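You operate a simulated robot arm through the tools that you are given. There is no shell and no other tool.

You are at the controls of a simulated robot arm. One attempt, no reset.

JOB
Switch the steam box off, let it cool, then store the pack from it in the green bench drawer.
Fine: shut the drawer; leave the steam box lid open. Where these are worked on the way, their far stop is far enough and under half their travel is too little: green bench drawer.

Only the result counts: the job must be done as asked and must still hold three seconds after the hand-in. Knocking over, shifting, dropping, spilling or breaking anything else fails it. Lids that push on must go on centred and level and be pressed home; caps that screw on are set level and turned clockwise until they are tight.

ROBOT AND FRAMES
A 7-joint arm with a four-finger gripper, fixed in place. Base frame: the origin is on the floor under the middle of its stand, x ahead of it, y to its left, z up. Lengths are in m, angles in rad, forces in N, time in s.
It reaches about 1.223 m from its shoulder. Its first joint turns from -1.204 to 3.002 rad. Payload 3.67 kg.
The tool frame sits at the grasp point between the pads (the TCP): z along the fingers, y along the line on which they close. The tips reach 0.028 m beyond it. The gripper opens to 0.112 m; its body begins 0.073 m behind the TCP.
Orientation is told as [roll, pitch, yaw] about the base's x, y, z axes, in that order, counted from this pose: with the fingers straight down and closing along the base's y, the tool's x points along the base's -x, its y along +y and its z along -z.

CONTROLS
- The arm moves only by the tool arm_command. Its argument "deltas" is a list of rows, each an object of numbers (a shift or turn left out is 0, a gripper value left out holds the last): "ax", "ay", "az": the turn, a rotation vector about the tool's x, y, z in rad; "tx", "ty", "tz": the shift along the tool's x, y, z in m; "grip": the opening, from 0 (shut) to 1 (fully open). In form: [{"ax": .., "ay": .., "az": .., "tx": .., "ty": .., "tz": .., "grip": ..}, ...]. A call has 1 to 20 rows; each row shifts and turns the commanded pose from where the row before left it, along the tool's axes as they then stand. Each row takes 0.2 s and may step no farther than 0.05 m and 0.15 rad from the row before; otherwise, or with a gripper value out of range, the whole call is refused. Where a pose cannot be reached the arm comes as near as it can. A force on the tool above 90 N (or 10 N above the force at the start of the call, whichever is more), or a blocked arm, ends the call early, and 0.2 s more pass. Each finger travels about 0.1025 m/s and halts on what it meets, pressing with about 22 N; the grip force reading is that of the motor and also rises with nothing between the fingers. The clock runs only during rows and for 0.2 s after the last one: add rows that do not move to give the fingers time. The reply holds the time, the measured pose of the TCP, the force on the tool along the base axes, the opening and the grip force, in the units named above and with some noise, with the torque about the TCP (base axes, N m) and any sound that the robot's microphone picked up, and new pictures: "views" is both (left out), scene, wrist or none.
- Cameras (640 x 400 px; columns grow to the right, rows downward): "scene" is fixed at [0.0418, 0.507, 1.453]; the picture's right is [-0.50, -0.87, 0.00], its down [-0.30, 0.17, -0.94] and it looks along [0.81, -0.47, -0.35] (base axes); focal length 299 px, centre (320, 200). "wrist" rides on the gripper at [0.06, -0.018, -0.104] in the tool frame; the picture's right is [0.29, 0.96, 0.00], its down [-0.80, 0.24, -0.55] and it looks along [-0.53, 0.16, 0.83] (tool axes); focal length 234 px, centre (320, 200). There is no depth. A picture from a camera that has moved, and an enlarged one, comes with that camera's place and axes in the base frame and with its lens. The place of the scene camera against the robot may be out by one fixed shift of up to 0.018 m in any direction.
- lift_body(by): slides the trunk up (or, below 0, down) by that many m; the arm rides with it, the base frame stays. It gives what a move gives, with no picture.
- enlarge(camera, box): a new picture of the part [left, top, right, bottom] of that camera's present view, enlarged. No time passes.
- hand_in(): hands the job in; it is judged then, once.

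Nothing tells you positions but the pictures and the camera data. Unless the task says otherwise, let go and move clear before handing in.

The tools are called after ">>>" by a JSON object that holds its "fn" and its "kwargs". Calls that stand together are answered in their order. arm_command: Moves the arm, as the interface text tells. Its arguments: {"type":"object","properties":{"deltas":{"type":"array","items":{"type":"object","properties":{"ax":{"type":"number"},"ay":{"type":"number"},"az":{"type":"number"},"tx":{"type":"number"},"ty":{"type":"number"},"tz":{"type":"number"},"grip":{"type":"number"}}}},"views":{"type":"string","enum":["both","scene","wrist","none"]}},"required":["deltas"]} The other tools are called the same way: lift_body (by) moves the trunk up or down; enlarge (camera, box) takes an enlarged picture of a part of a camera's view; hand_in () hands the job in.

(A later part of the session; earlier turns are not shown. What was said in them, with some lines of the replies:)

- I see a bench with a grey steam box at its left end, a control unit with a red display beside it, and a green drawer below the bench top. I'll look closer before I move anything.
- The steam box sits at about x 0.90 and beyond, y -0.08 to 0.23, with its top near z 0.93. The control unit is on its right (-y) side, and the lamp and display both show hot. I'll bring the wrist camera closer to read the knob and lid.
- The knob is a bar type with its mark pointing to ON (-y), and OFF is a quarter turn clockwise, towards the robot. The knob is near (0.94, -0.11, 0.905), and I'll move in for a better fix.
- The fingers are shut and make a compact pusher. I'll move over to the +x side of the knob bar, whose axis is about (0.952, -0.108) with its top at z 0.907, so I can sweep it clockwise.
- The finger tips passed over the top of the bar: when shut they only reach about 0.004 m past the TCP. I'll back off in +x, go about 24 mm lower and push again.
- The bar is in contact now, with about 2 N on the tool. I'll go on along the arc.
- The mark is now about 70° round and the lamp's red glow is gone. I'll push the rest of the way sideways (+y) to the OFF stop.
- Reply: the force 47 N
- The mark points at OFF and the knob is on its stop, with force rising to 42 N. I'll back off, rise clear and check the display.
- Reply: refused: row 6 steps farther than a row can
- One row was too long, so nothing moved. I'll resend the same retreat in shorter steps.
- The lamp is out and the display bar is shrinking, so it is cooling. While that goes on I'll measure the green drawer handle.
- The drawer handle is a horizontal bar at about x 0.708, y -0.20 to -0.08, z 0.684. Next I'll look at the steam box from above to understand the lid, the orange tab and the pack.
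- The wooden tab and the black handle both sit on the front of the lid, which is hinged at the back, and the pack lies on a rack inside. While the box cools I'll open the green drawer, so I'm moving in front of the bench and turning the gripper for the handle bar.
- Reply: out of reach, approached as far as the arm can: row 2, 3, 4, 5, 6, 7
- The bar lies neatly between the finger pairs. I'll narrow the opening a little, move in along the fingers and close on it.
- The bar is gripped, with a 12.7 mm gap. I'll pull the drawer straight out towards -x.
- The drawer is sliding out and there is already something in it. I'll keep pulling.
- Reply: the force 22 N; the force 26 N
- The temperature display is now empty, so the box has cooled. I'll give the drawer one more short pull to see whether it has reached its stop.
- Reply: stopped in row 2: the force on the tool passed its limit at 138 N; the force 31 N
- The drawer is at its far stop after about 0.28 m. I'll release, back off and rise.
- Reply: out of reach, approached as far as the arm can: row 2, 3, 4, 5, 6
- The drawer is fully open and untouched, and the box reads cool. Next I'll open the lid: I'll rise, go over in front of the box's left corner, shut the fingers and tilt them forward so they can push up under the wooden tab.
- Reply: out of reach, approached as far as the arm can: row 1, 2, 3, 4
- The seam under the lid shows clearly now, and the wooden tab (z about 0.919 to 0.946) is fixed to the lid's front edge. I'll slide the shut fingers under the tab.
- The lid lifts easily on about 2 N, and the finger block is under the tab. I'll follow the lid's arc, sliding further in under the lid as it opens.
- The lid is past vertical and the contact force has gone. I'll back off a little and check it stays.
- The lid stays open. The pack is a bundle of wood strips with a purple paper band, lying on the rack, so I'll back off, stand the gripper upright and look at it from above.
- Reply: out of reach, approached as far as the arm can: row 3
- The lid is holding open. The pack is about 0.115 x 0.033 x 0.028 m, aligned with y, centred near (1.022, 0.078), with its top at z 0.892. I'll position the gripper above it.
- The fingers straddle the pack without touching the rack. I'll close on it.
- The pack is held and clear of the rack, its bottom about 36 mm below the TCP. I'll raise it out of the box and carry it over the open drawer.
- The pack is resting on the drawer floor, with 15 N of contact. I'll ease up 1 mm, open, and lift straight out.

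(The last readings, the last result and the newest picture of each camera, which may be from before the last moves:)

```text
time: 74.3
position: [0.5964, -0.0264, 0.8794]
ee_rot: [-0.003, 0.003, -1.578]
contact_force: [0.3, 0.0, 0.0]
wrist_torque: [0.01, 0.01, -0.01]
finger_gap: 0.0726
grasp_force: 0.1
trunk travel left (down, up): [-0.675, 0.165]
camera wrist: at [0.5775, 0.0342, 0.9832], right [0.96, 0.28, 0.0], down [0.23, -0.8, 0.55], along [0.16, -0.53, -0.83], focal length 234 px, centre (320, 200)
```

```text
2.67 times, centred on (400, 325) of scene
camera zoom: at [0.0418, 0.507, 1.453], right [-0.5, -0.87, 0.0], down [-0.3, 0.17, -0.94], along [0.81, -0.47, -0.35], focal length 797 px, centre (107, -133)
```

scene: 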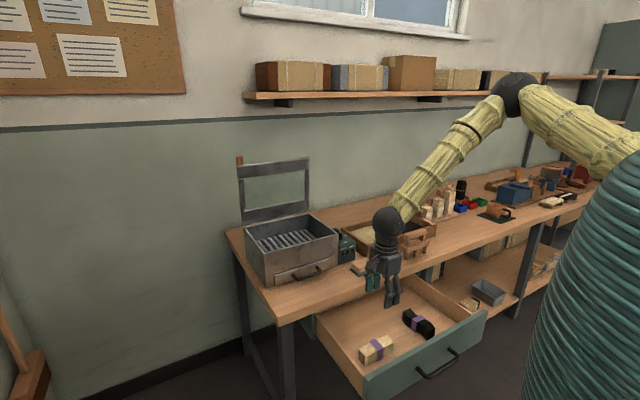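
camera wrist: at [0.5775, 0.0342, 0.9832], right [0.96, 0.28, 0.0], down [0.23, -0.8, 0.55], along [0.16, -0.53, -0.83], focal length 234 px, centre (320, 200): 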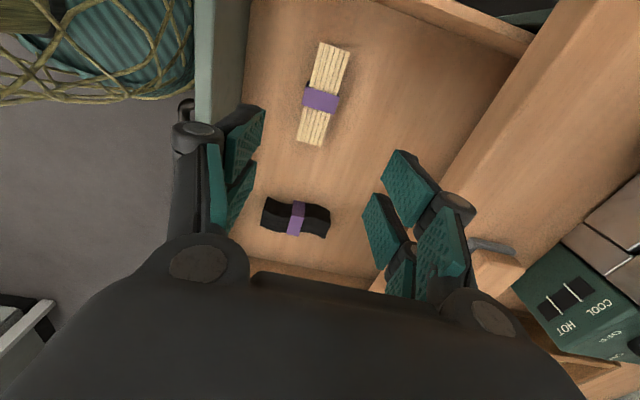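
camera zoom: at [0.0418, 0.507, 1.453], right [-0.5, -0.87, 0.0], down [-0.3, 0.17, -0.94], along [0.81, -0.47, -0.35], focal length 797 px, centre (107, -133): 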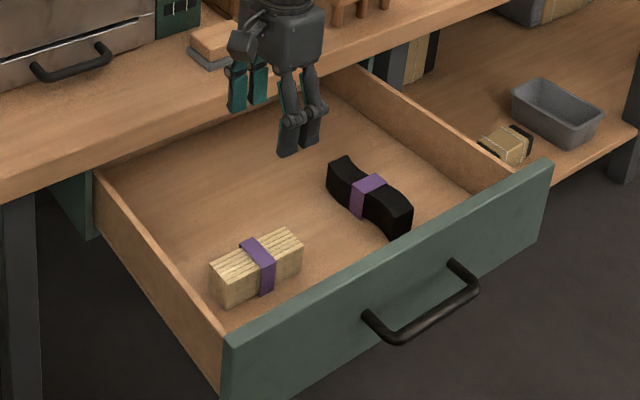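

The pack is in the drawer, well clear of the black one. Now I'll shut the drawer: fingers shut, over and down in front of the drawer face at y≈0.03, beside the handle, then push gently.

>>> {"fn": "arm_command", "kwargs": {"deltas": [{"tx": 0.0112, "ty": -0.02, "grip": 0}, {"tx": 0.0112, "ty": -0.036, "grip": 0}, {"tx": 0.0112, "ty": -0.036}, {"tx": 0.0112, "ty": -0.036}, {"tx": 0.0112, "ty": -0.036}, {"ty": -0.012}, {}], "views": "both"}}

```text
time: 75.9
position: [0.4194, 0.0312, 0.8838]
ee_rot: [0.002, 0.002, -1.579]
contact_force: [-0.4, -0.4, -0.3]
wrist_torque: [-0.01, -0.04, -0.03]
finger_gap: 0.0
grasp_force: 21.7
trunk travel left (down, up): [-0.675, 0.165]
camera wrist: at [0.4006, 0.0915, 0.9888], right [0.96, 0.28, 0.0], down [0.23, -0.8, 0.55], along [0.16, -0.53, -0.83], focal length 234 px, centre (320, 200)
```

scene: 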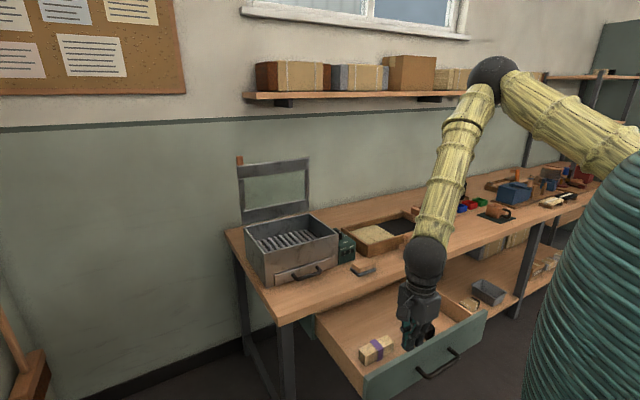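
wrist: 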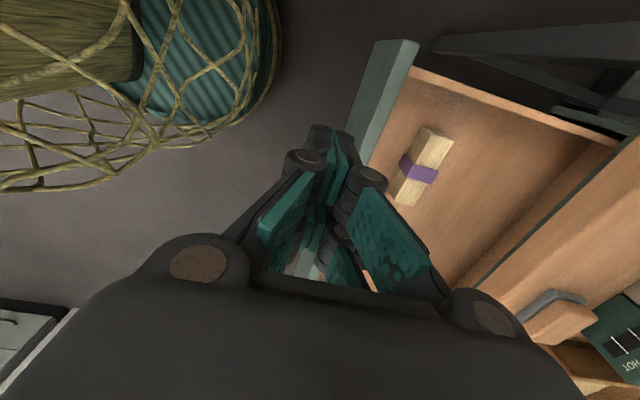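

>>> {"fn": "arm_command", "kwargs": {"deltas": [{"tz": 0.03, "ty": -0.01}, {"tz": 0.03, "ty": -0.014}, {"tz": 0.02}, {}], "views": "none"}}

```text
time: 76.9
position: [0.3961, 0.034, 0.8059]
ee_rot: [0.0, 0.0, -1.577]
contact_force: [0.4, 0.2, 0.0]
wrist_torque: [-0.01, -0.04, 0.01]
finger_gap: 0.0
grasp_force: 22.0
trunk travel left (down, up): [-0.675, 0.165]
```

>>> {"fn": "arm_command", "kwargs": {"deltas": [{"tz": 0.03}, {"tz": 0.03}, {"tz": 0.03}, {"tz": 0.014}, {}], "views": "both"}}

>>> {"fn": "enlarge", "kwargs": {"camera": "scene", "box": [320, 270, 500, 400]}}

```text
time: 78.1
position: [0.3964, 0.0337, 0.7014]
ee_rot: [-0.001, 0.002, -1.577]
contact_force: [-0.1, 0.0, 0.0]
wrist_torque: [0.02, 0.01, -0.02]
finger_gap: 0.0
grasp_force: 22.0
trunk travel left (down, up): [-0.675, 0.165]
camera wrist: at [0.378, 0.0933, 0.8063], right [0.96, 0.28, 0.0], down [0.23, -0.8, 0.55], along [0.16, -0.53, -0.83], focal length 234 px, centre (320, 200)
```

scene: 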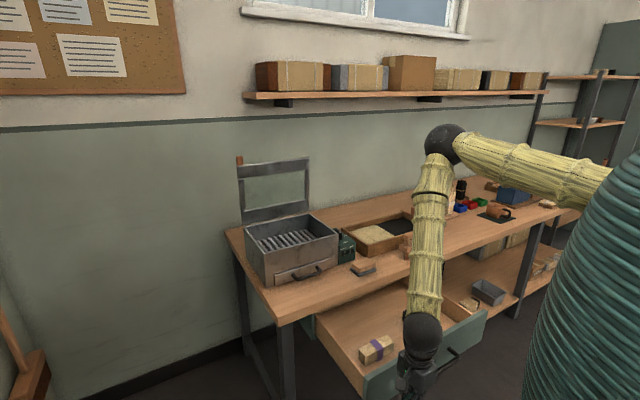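
wrist: 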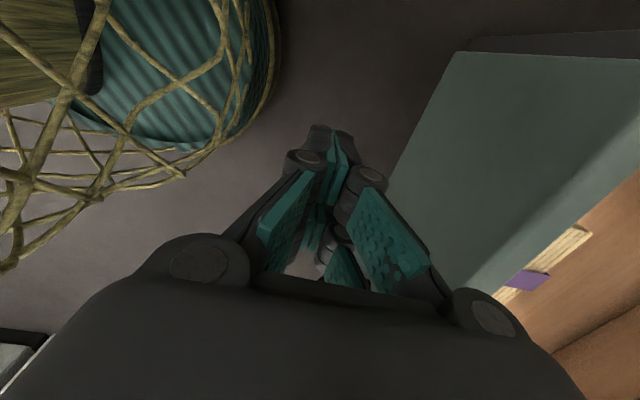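

```text
3.08 times, centred on (410, 335) of scene
camera zoom: at [0.0418, 0.507, 1.453], right [-0.5, -0.87, 0.0], down [-0.3, 0.17, -0.94], along [0.81, -0.47, -0.35], focal length 920 px, centre (43, -215)
```

zoom: 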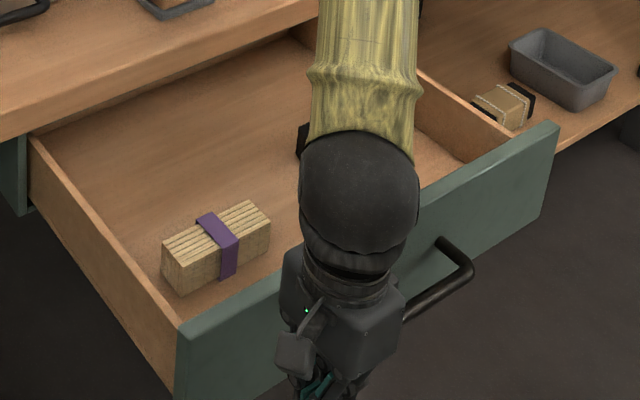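

>>> {"fn": "arm_command", "kwargs": {"deltas": [{"ty": 0.012}, {"ty": 0.012}, {"ty": 0.012}, {"ty": 0.012}, {"ty": 0.012}, {}], "views": "scene"}}

```text
time: 79.5
position: [0.4556, 0.0333, 0.6984]
ee_rot: [0.001, 0.001, -1.577]
contact_force: [-0.7, -0.3, 0.4]
wrist_torque: [-0.04, -0.07, 0.06]
finger_gap: 0.0002
grasp_force: 23.3
trunk travel left (down, up): [-0.675, 0.165]
```

scene: 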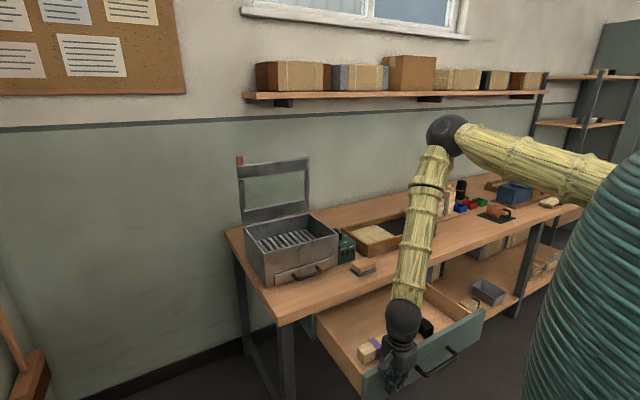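

>>> {"fn": "arm_command", "kwargs": {"deltas": [{"ty": 0.015}, {"ty": 0.018}, {"ty": 0.018}, {"ty": 0.018}, {"ty": 0.018}, {"ty": 0.015}, {}], "views": "both"}}

>>> {"fn": "enlarge", "kwargs": {"camera": "scene", "box": [300, 250, 500, 390]}}

```text
time: 81.1
position: [0.5579, 0.0327, 0.697]
ee_rot: [0.0, 0.001, -1.578]
contact_force: [0.2, 0.9, 0.3]
wrist_torque: [0.01, -0.02, 0.02]
finger_gap: 0.0
grasp_force: 21.9
trunk travel left (down, up): [-0.675, 0.165]
camera wrist: at [0.5387, 0.0926, 0.8025], right [0.96, 0.28, 0.0], down [0.23, -0.8, 0.55], along [0.16, -0.53, -0.83], focal length 234 px, centre (320, 200)
```

scene: 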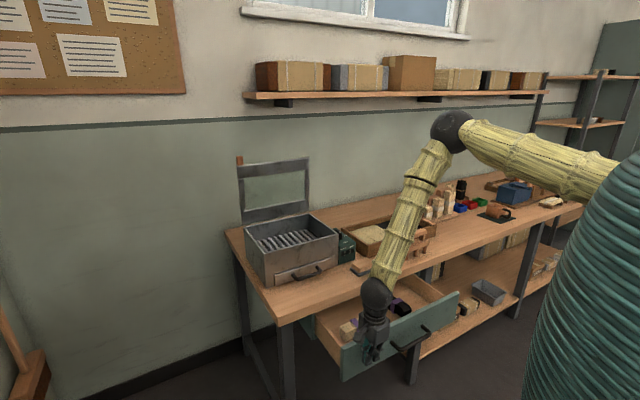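
wrist: 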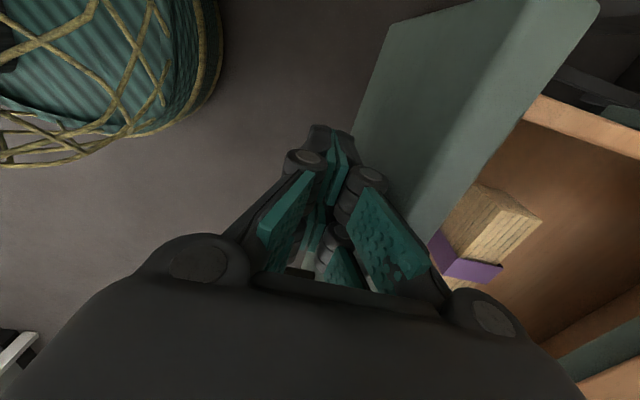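

```text
2.86 times, centred on (400, 320) of scene
camera zoom: at [0.0418, 0.507, 1.453], right [-0.5, -0.87, 0.0], down [-0.3, 0.17, -0.94], along [0.81, -0.47, -0.35], focal length 854 px, centre (91, -143)
```

zoom: 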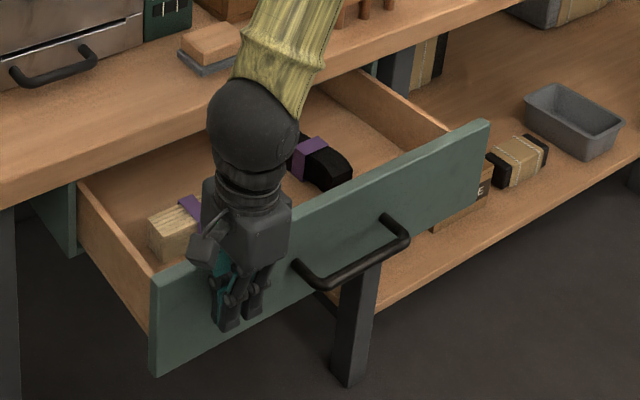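

>>> {"fn": "arm_command", "kwargs": {"deltas": [{"ty": 0.015}, {"ty": 0.016}, {"ty": 0.016}, {"ty": 0.016}, {"ty": 0.016}, {"ty": 0.012}, {}], "views": "both"}}

>>> {"fn": "enlarge", "kwargs": {"camera": "scene", "box": [300, 250, 500, 390]}}

```text
time: 82.7
position: [0.6474, 0.0333, 0.6994]
ee_rot: [-0.001, 0.003, -1.577]
contact_force: [0.1, 0.6, 0.7]
wrist_torque: [0.01, 0.02, -0.01]
finger_gap: 0.0
grasp_force: 22.0
trunk travel left (down, up): [-0.675, 0.165]
camera wrist: at [0.6299, 0.0924, 0.8039], right [0.96, 0.28, 0.0], down [0.23, -0.8, 0.55], along [0.16, -0.53, -0.83], focal length 234 px, centre (320, 200)
```

scene: 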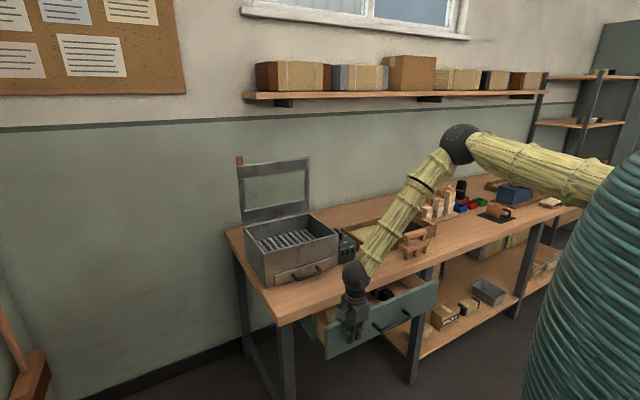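
wrist: 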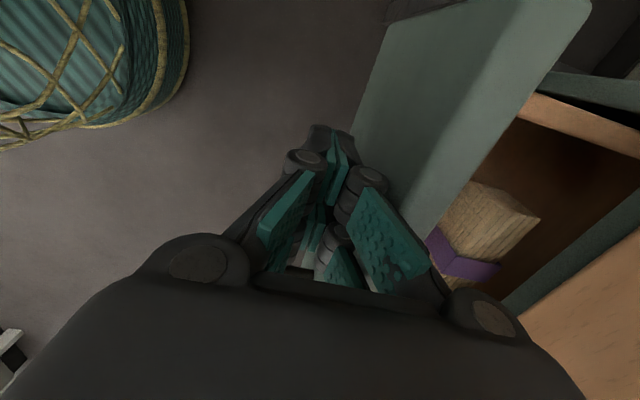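

```text
2.86 times, centred on (400, 320) of scene
camera zoom: at [0.0418, 0.507, 1.453], right [-0.5, -0.87, 0.0], down [-0.3, 0.17, -0.94], along [0.81, -0.47, -0.35], focal length 854 px, centre (91, -143)
```

zoom: 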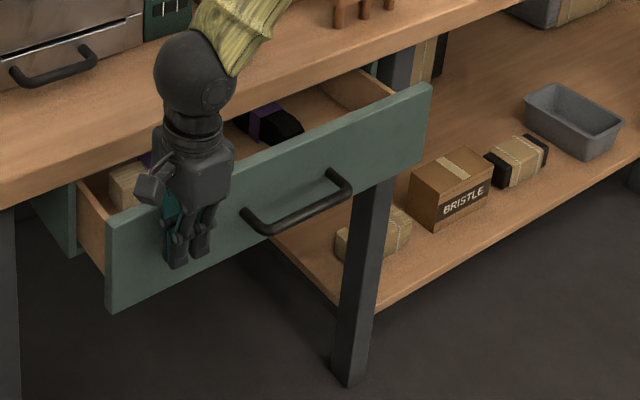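

The drawer is about 8 cm from shut. To finish without the palm meeting the bench edge, I'll back off, tilt the fingers forward and push with the tips.

>>> {"fn": "arm_command", "kwargs": {"deltas": [{"ty": -0.025}, {"ty": -0.025}, {"ty": -0.02}, {"ax": -0.15}, {"ax": -0.15}, {"ax": -0.15}, {"ax": -0.15}, {"ax": -0.15}, {"ax": -0.15}, {"ax": -0.147}, {}], "views": "both"}}

```text
time: 85.1
position: [0.5798, 0.0337, 0.6988]
ee_rot: [1.049, 0.002, -1.576]
contact_force: [-0.2, -0.7, 0.7]
wrist_torque: [0.02, -0.01, 0.02]
finger_gap: 0.0001
grasp_force: 22.2
trunk travel left (down, up): [-0.675, 0.165]
camera wrist: at [0.4796, 0.0937, 0.7356], right [0.48, 0.28, 0.83], down [-0.37, -0.8, 0.48], along [0.8, -0.54, -0.28], focal length 234 px, centre (320, 200)
```

scene: 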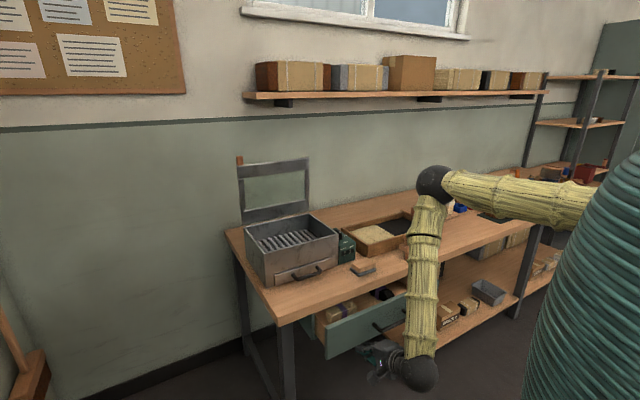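
wrist: 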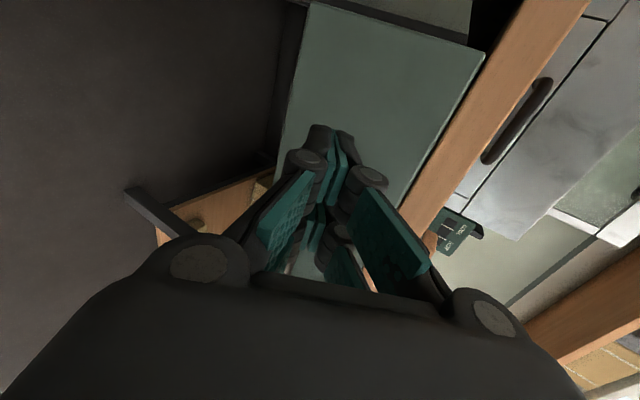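

>>> {"fn": "arm_command", "kwargs": {"deltas": [{"ty": 0.01, "tz": 0.0173}, {"ty": 0.01, "tz": 0.0173}, {"ty": 0.01, "tz": 0.0173}, {"ty": 0.008, "tz": 0.0139}, {"ty": 0.008, "tz": 0.0139}, {"ty": 0.008, "tz": 0.0139}, {}], "views": "both"}}

>>> {"fn": "enlarge", "kwargs": {"camera": "scene", "box": [290, 260, 450, 380]}}

```text
time: 86.7
position: [0.6865, 0.0322, 0.6984]
ee_rot: [1.047, 0.0, -1.579]
contact_force: [0.4, 0.3, 0.9]
wrist_torque: [-0.04, -0.01, 0.0]
finger_gap: 0.0001
grasp_force: 22.1
trunk travel left (down, up): [-0.675, 0.165]
camera wrist: at [0.5871, 0.0924, 0.7359], right [0.48, 0.28, 0.83], down [-0.36, -0.8, 0.48], along [0.8, -0.54, -0.28], focal length 234 px, centre (320, 200)
```

scene: 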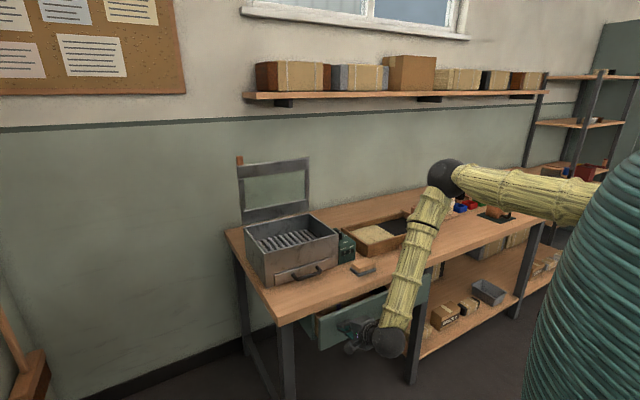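
wrist: 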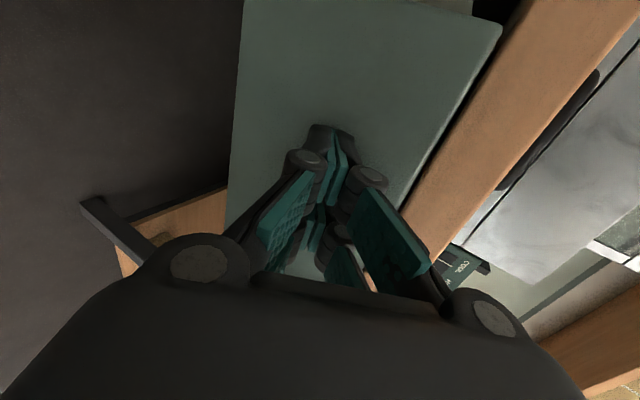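

```text
3.33 times, centred on (370, 320) of scene
camera zoom: at [0.0418, 0.507, 1.453], right [-0.5, -0.87, 0.0], down [-0.3, 0.17, -0.94], along [0.81, -0.47, -0.35], focal length 997 px, centre (153, -200)
```

zoom: 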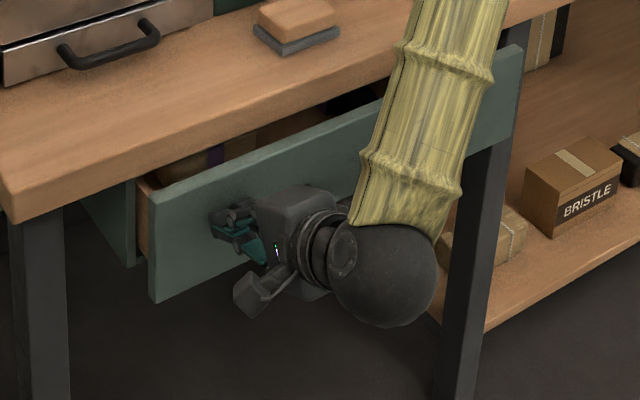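

>>> {"fn": "arm_command", "kwargs": {"deltas": [{"ty": 0.006, "tz": 0.0104}, {"ty": 0.006, "tz": 0.0104}, {"ty": 0.005, "tz": 0.0087}, {}], "views": "scene"}}

>>> {"fn": "enlarge", "kwargs": {"camera": "scene", "box": [290, 260, 450, 380]}}

```text
time: 87.7
position: [0.7197, 0.0338, 0.698]
ee_rot: [1.047, 0.002, -1.578]
contact_force: [-0.2, 0.7, -0.4]
wrist_torque: [0.01, 0.01, -0.03]
finger_gap: 0.0
grasp_force: 21.8
trunk travel left (down, up): [-0.675, 0.165]
```

scene: 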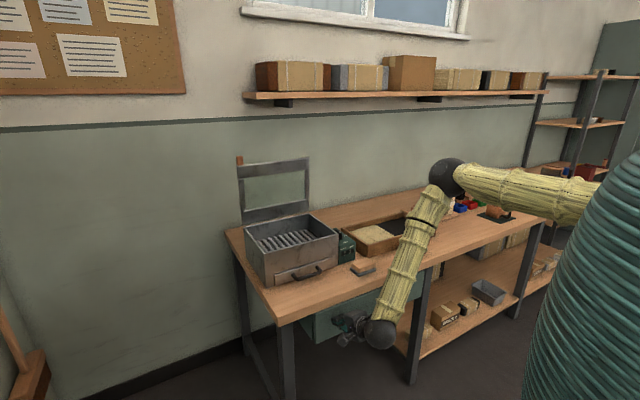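

```text
3.33 times, centred on (370, 320) of scene
camera zoom: at [0.0418, 0.507, 1.453], right [-0.5, -0.87, 0.0], down [-0.3, 0.17, -0.94], along [0.81, -0.47, -0.35], focal length 997 px, centre (153, -200)
```

zoom: 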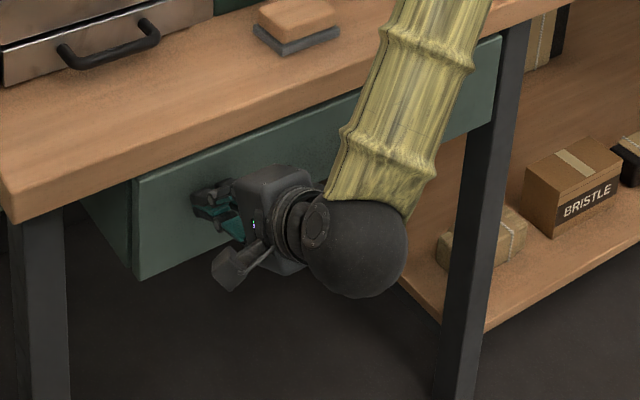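

Nearly shut. I'll take a few more careful millimetres until the closed stop shows in the force.

>>> {"fn": "arm_command", "kwargs": {"deltas": [{"ty": 0.0025, "tz": 0.0043}, {"ty": 0.0025, "tz": 0.0043}, {}], "views": "none"}}

>>> {"fn": "arm_command", "kwargs": {"deltas": [{"ty": 0.002, "tz": 0.0035}, {"ty": 0.001, "tz": 0.0017}, {}], "views": "scene"}}

>>> {"fn": "enlarge", "kwargs": {"camera": "scene", "box": [290, 260, 450, 380]}}

```text
time: 88.5
position: [0.7273, 0.0341, 0.6968]
ee_rot: [1.045, 0.003, -1.575]
contact_force: [-25.6, -1.2, 2.3]
wrist_torque: [0.03, 0.05, 0.28]
finger_gap: 0.0
grasp_force: 22.4
trunk travel left (down, up): [-0.675, 0.165]
```

```text
time: 89.4
position: [0.7256, 0.0347, 0.6941]
ee_rot: [1.032, 0.0, -1.571]
contact_force: [-36.6, -5.0, 14.4]
wrist_torque: [-0.08, -0.16, -0.15]
finger_gap: 0.0
grasp_force: 21.6
trunk travel left (down, up): [-0.675, 0.165]
stopped in row 3: the force on the tool passed its limit at 91 N (the readings are from after the stop); the commanded pose is now the measured one
```

scene: 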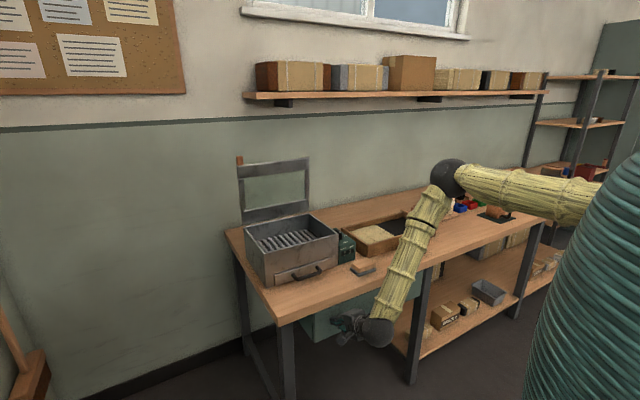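

```text
3.33 times, centred on (370, 320) of scene
camera zoom: at [0.0418, 0.507, 1.453], right [-0.5, -0.87, 0.0], down [-0.3, 0.17, -0.94], along [0.81, -0.47, -0.35], focal length 997 px, centre (153, -200)
```

zoom: 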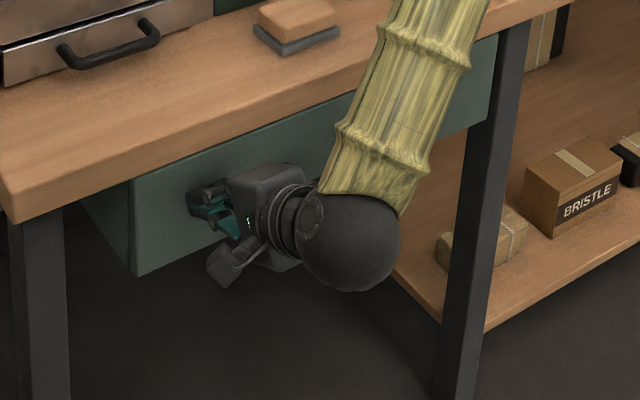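

The drawer is shut against its stop. I'll back off and rise clear.

>>> {"fn": "arm_command", "kwargs": {"deltas": [{"ty": -0.005, "tz": -0.0087}, {"ty": -0.015, "tz": -0.026}, {"ty": -0.02, "tz": -0.0346}, {"ty": -0.02, "tz": -0.0346}, {"ty": 0.026, "tz": -0.015}, {"ty": 0.0346, "tz": -0.02}, {"ty": 0.0346, "tz": -0.02}, {"ty": 0.0346, "tz": -0.02}, {"ty": 0.0346, "tz": -0.02}, {}], "views": "both"}}

>>> {"fn": "enlarge", "kwargs": {"camera": "scene", "box": [220, 140, 420, 360]}}

```text
time: 91.6
position: [0.6133, 0.0366, 0.8872]
ee_rot: [1.035, 0.001, -1.573]
contact_force: [-0.7, -0.1, 0.8]
wrist_torque: [-0.03, -0.01, 0.0]
finger_gap: 0.0001
grasp_force: 21.7
trunk travel left (down, up): [-0.675, 0.165]
camera wrist: at [0.5134, 0.096, 0.9253], right [0.49, 0.29, 0.82], down [-0.36, -0.8, 0.49], along [0.8, -0.53, -0.29], focal length 234 px, centre (320, 200)
```

scene: 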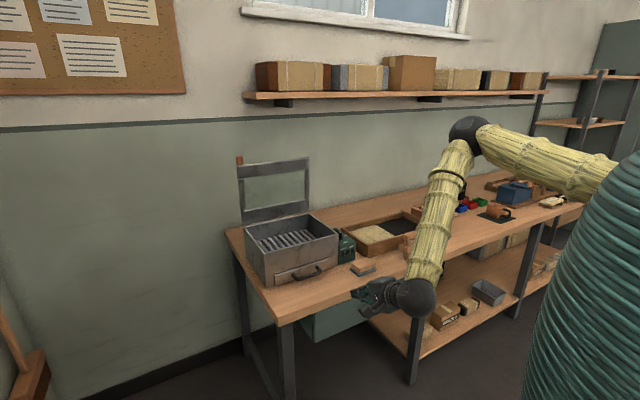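
wrist: 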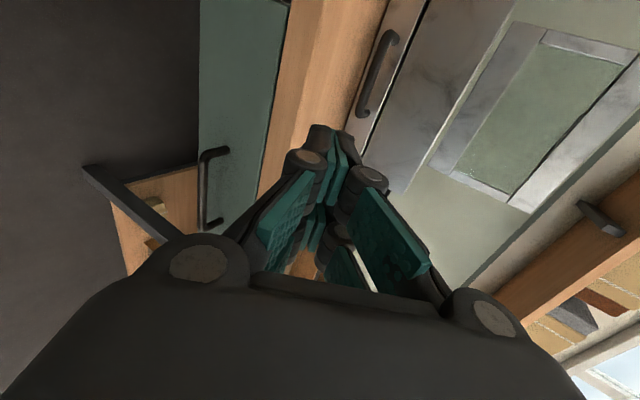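

```text
1.82 times, centred on (320, 250) of scene
camera zoom: at [0.0418, 0.507, 1.453], right [-0.5, -0.87, 0.0], down [-0.3, 0.17, -0.94], along [0.81, -0.47, -0.35], focal length 544 px, centre (320, 109)
```

zoom: 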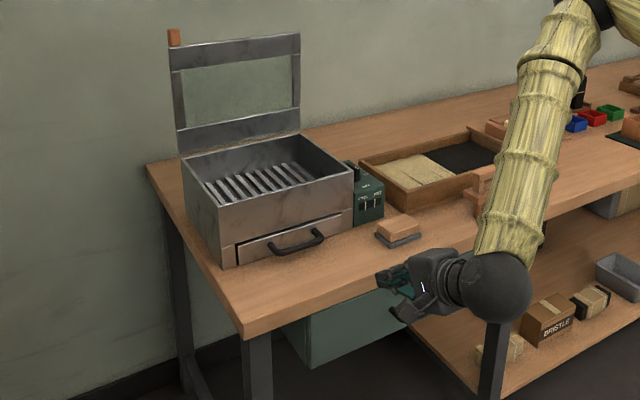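

The drawer is shut, the lid is open and the rest of the bench looks as it was. I'll rise a bit more, then check the knob and display.

>>> {"fn": "arm_command", "kwargs": {"deltas": [{"ty": 0.0346, "tz": -0.02}, {"ty": 0.0346, "tz": -0.02}, {"ty": 0.0346, "tz": -0.02, "grip": 0.5}, {}, {}], "views": "both"}}

>>> {"fn": "enlarge", "kwargs": {"camera": "scene", "box": [320, 210, 400, 270]}}

>>> {"fn": "enlarge", "kwargs": {"camera": "scene", "box": [280, 250, 450, 370]}}

```text
time: 92.8
position: [0.6172, 0.0334, 1.007]
ee_rot: [1.036, 0.001, -1.574]
contact_force: [0.3, -0.7, 0.3]
wrist_torque: [0.01, 0.05, 0.02]
finger_gap: 0.056
grasp_force: 0.1
trunk travel left (down, up): [-0.675, 0.165]
camera wrist: at [0.5169, 0.0929, 1.0446], right [0.49, 0.29, 0.82], down [-0.36, -0.8, 0.49], along [0.8, -0.53, -0.29], focal length 234 px, centre (320, 200)
```

scene: 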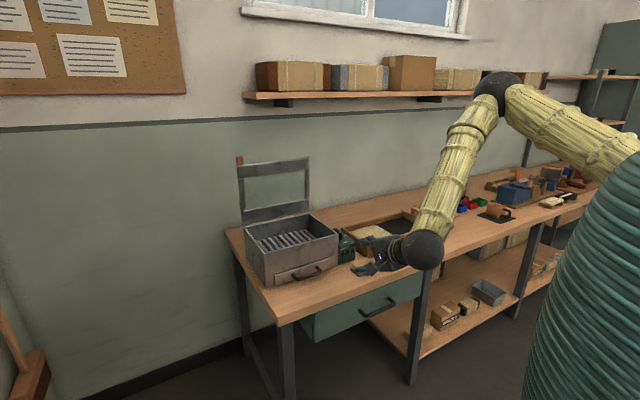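
wrist: 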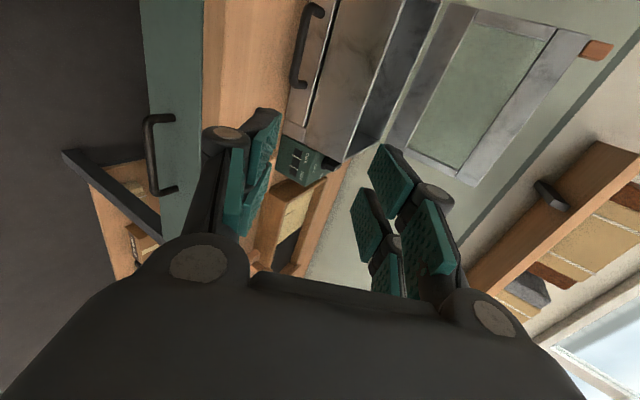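

```text
6.67 times, centred on (360, 240) of scene
camera zoom: at [0.0418, 0.507, 1.453], right [-0.5, -0.87, 0.0], down [-0.3, 0.17, -0.94], along [0.81, -0.47, -0.35], focal length 1993 px, centre (53, -67)
```

zoom: 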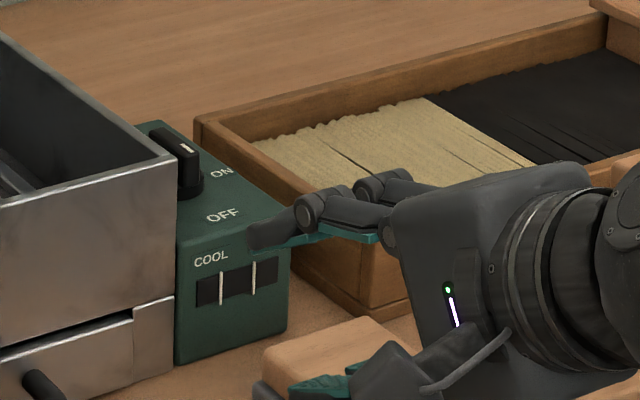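

```text
3.33 times, centred on (365, 310) of scene
camera zoom: at [0.0418, 0.507, 1.453], right [-0.5, -0.87, 0.0], down [-0.3, 0.17, -0.94], along [0.81, -0.47, -0.35], focal length 997 px, centre (170, -167)
```

zoom: 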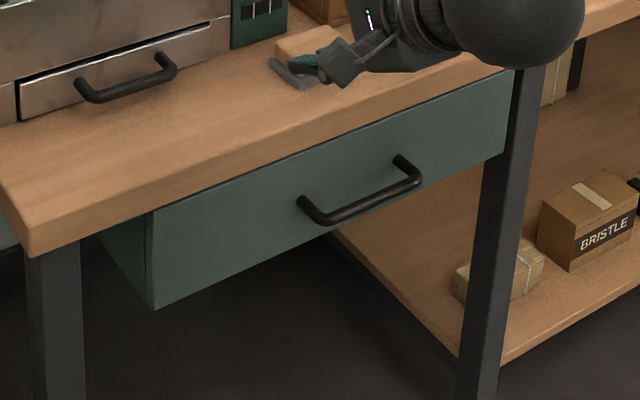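

The knob is at OFF, the display is empty, the pack is in the shut drawer, the lid is resting open and the arm is clear. I'm handing in.

>>> {"fn": "hand_in", "kwargs": {}}

```text
The job is handed in.
```

The steam box is off and cooled, and its pack is stored in the green bench drawer. I've handed the job in; no verdict came back with it.

- **Steam box:** the knob is turned to OFF against its stop. The red lamp is out and the temperature display was empty before I opened the lid. The lid is left standing open.
- **Drawer:** I pulled it to its far stop, about 0.28 m. I set the pack on the floor of the drawer, clear of the black pack already there, and pushed the drawer fully shut.
- **Everything else:** nothing else on the bench looked disturbed in the last pictures, and the arm is clear of the bench with the gripper empty.
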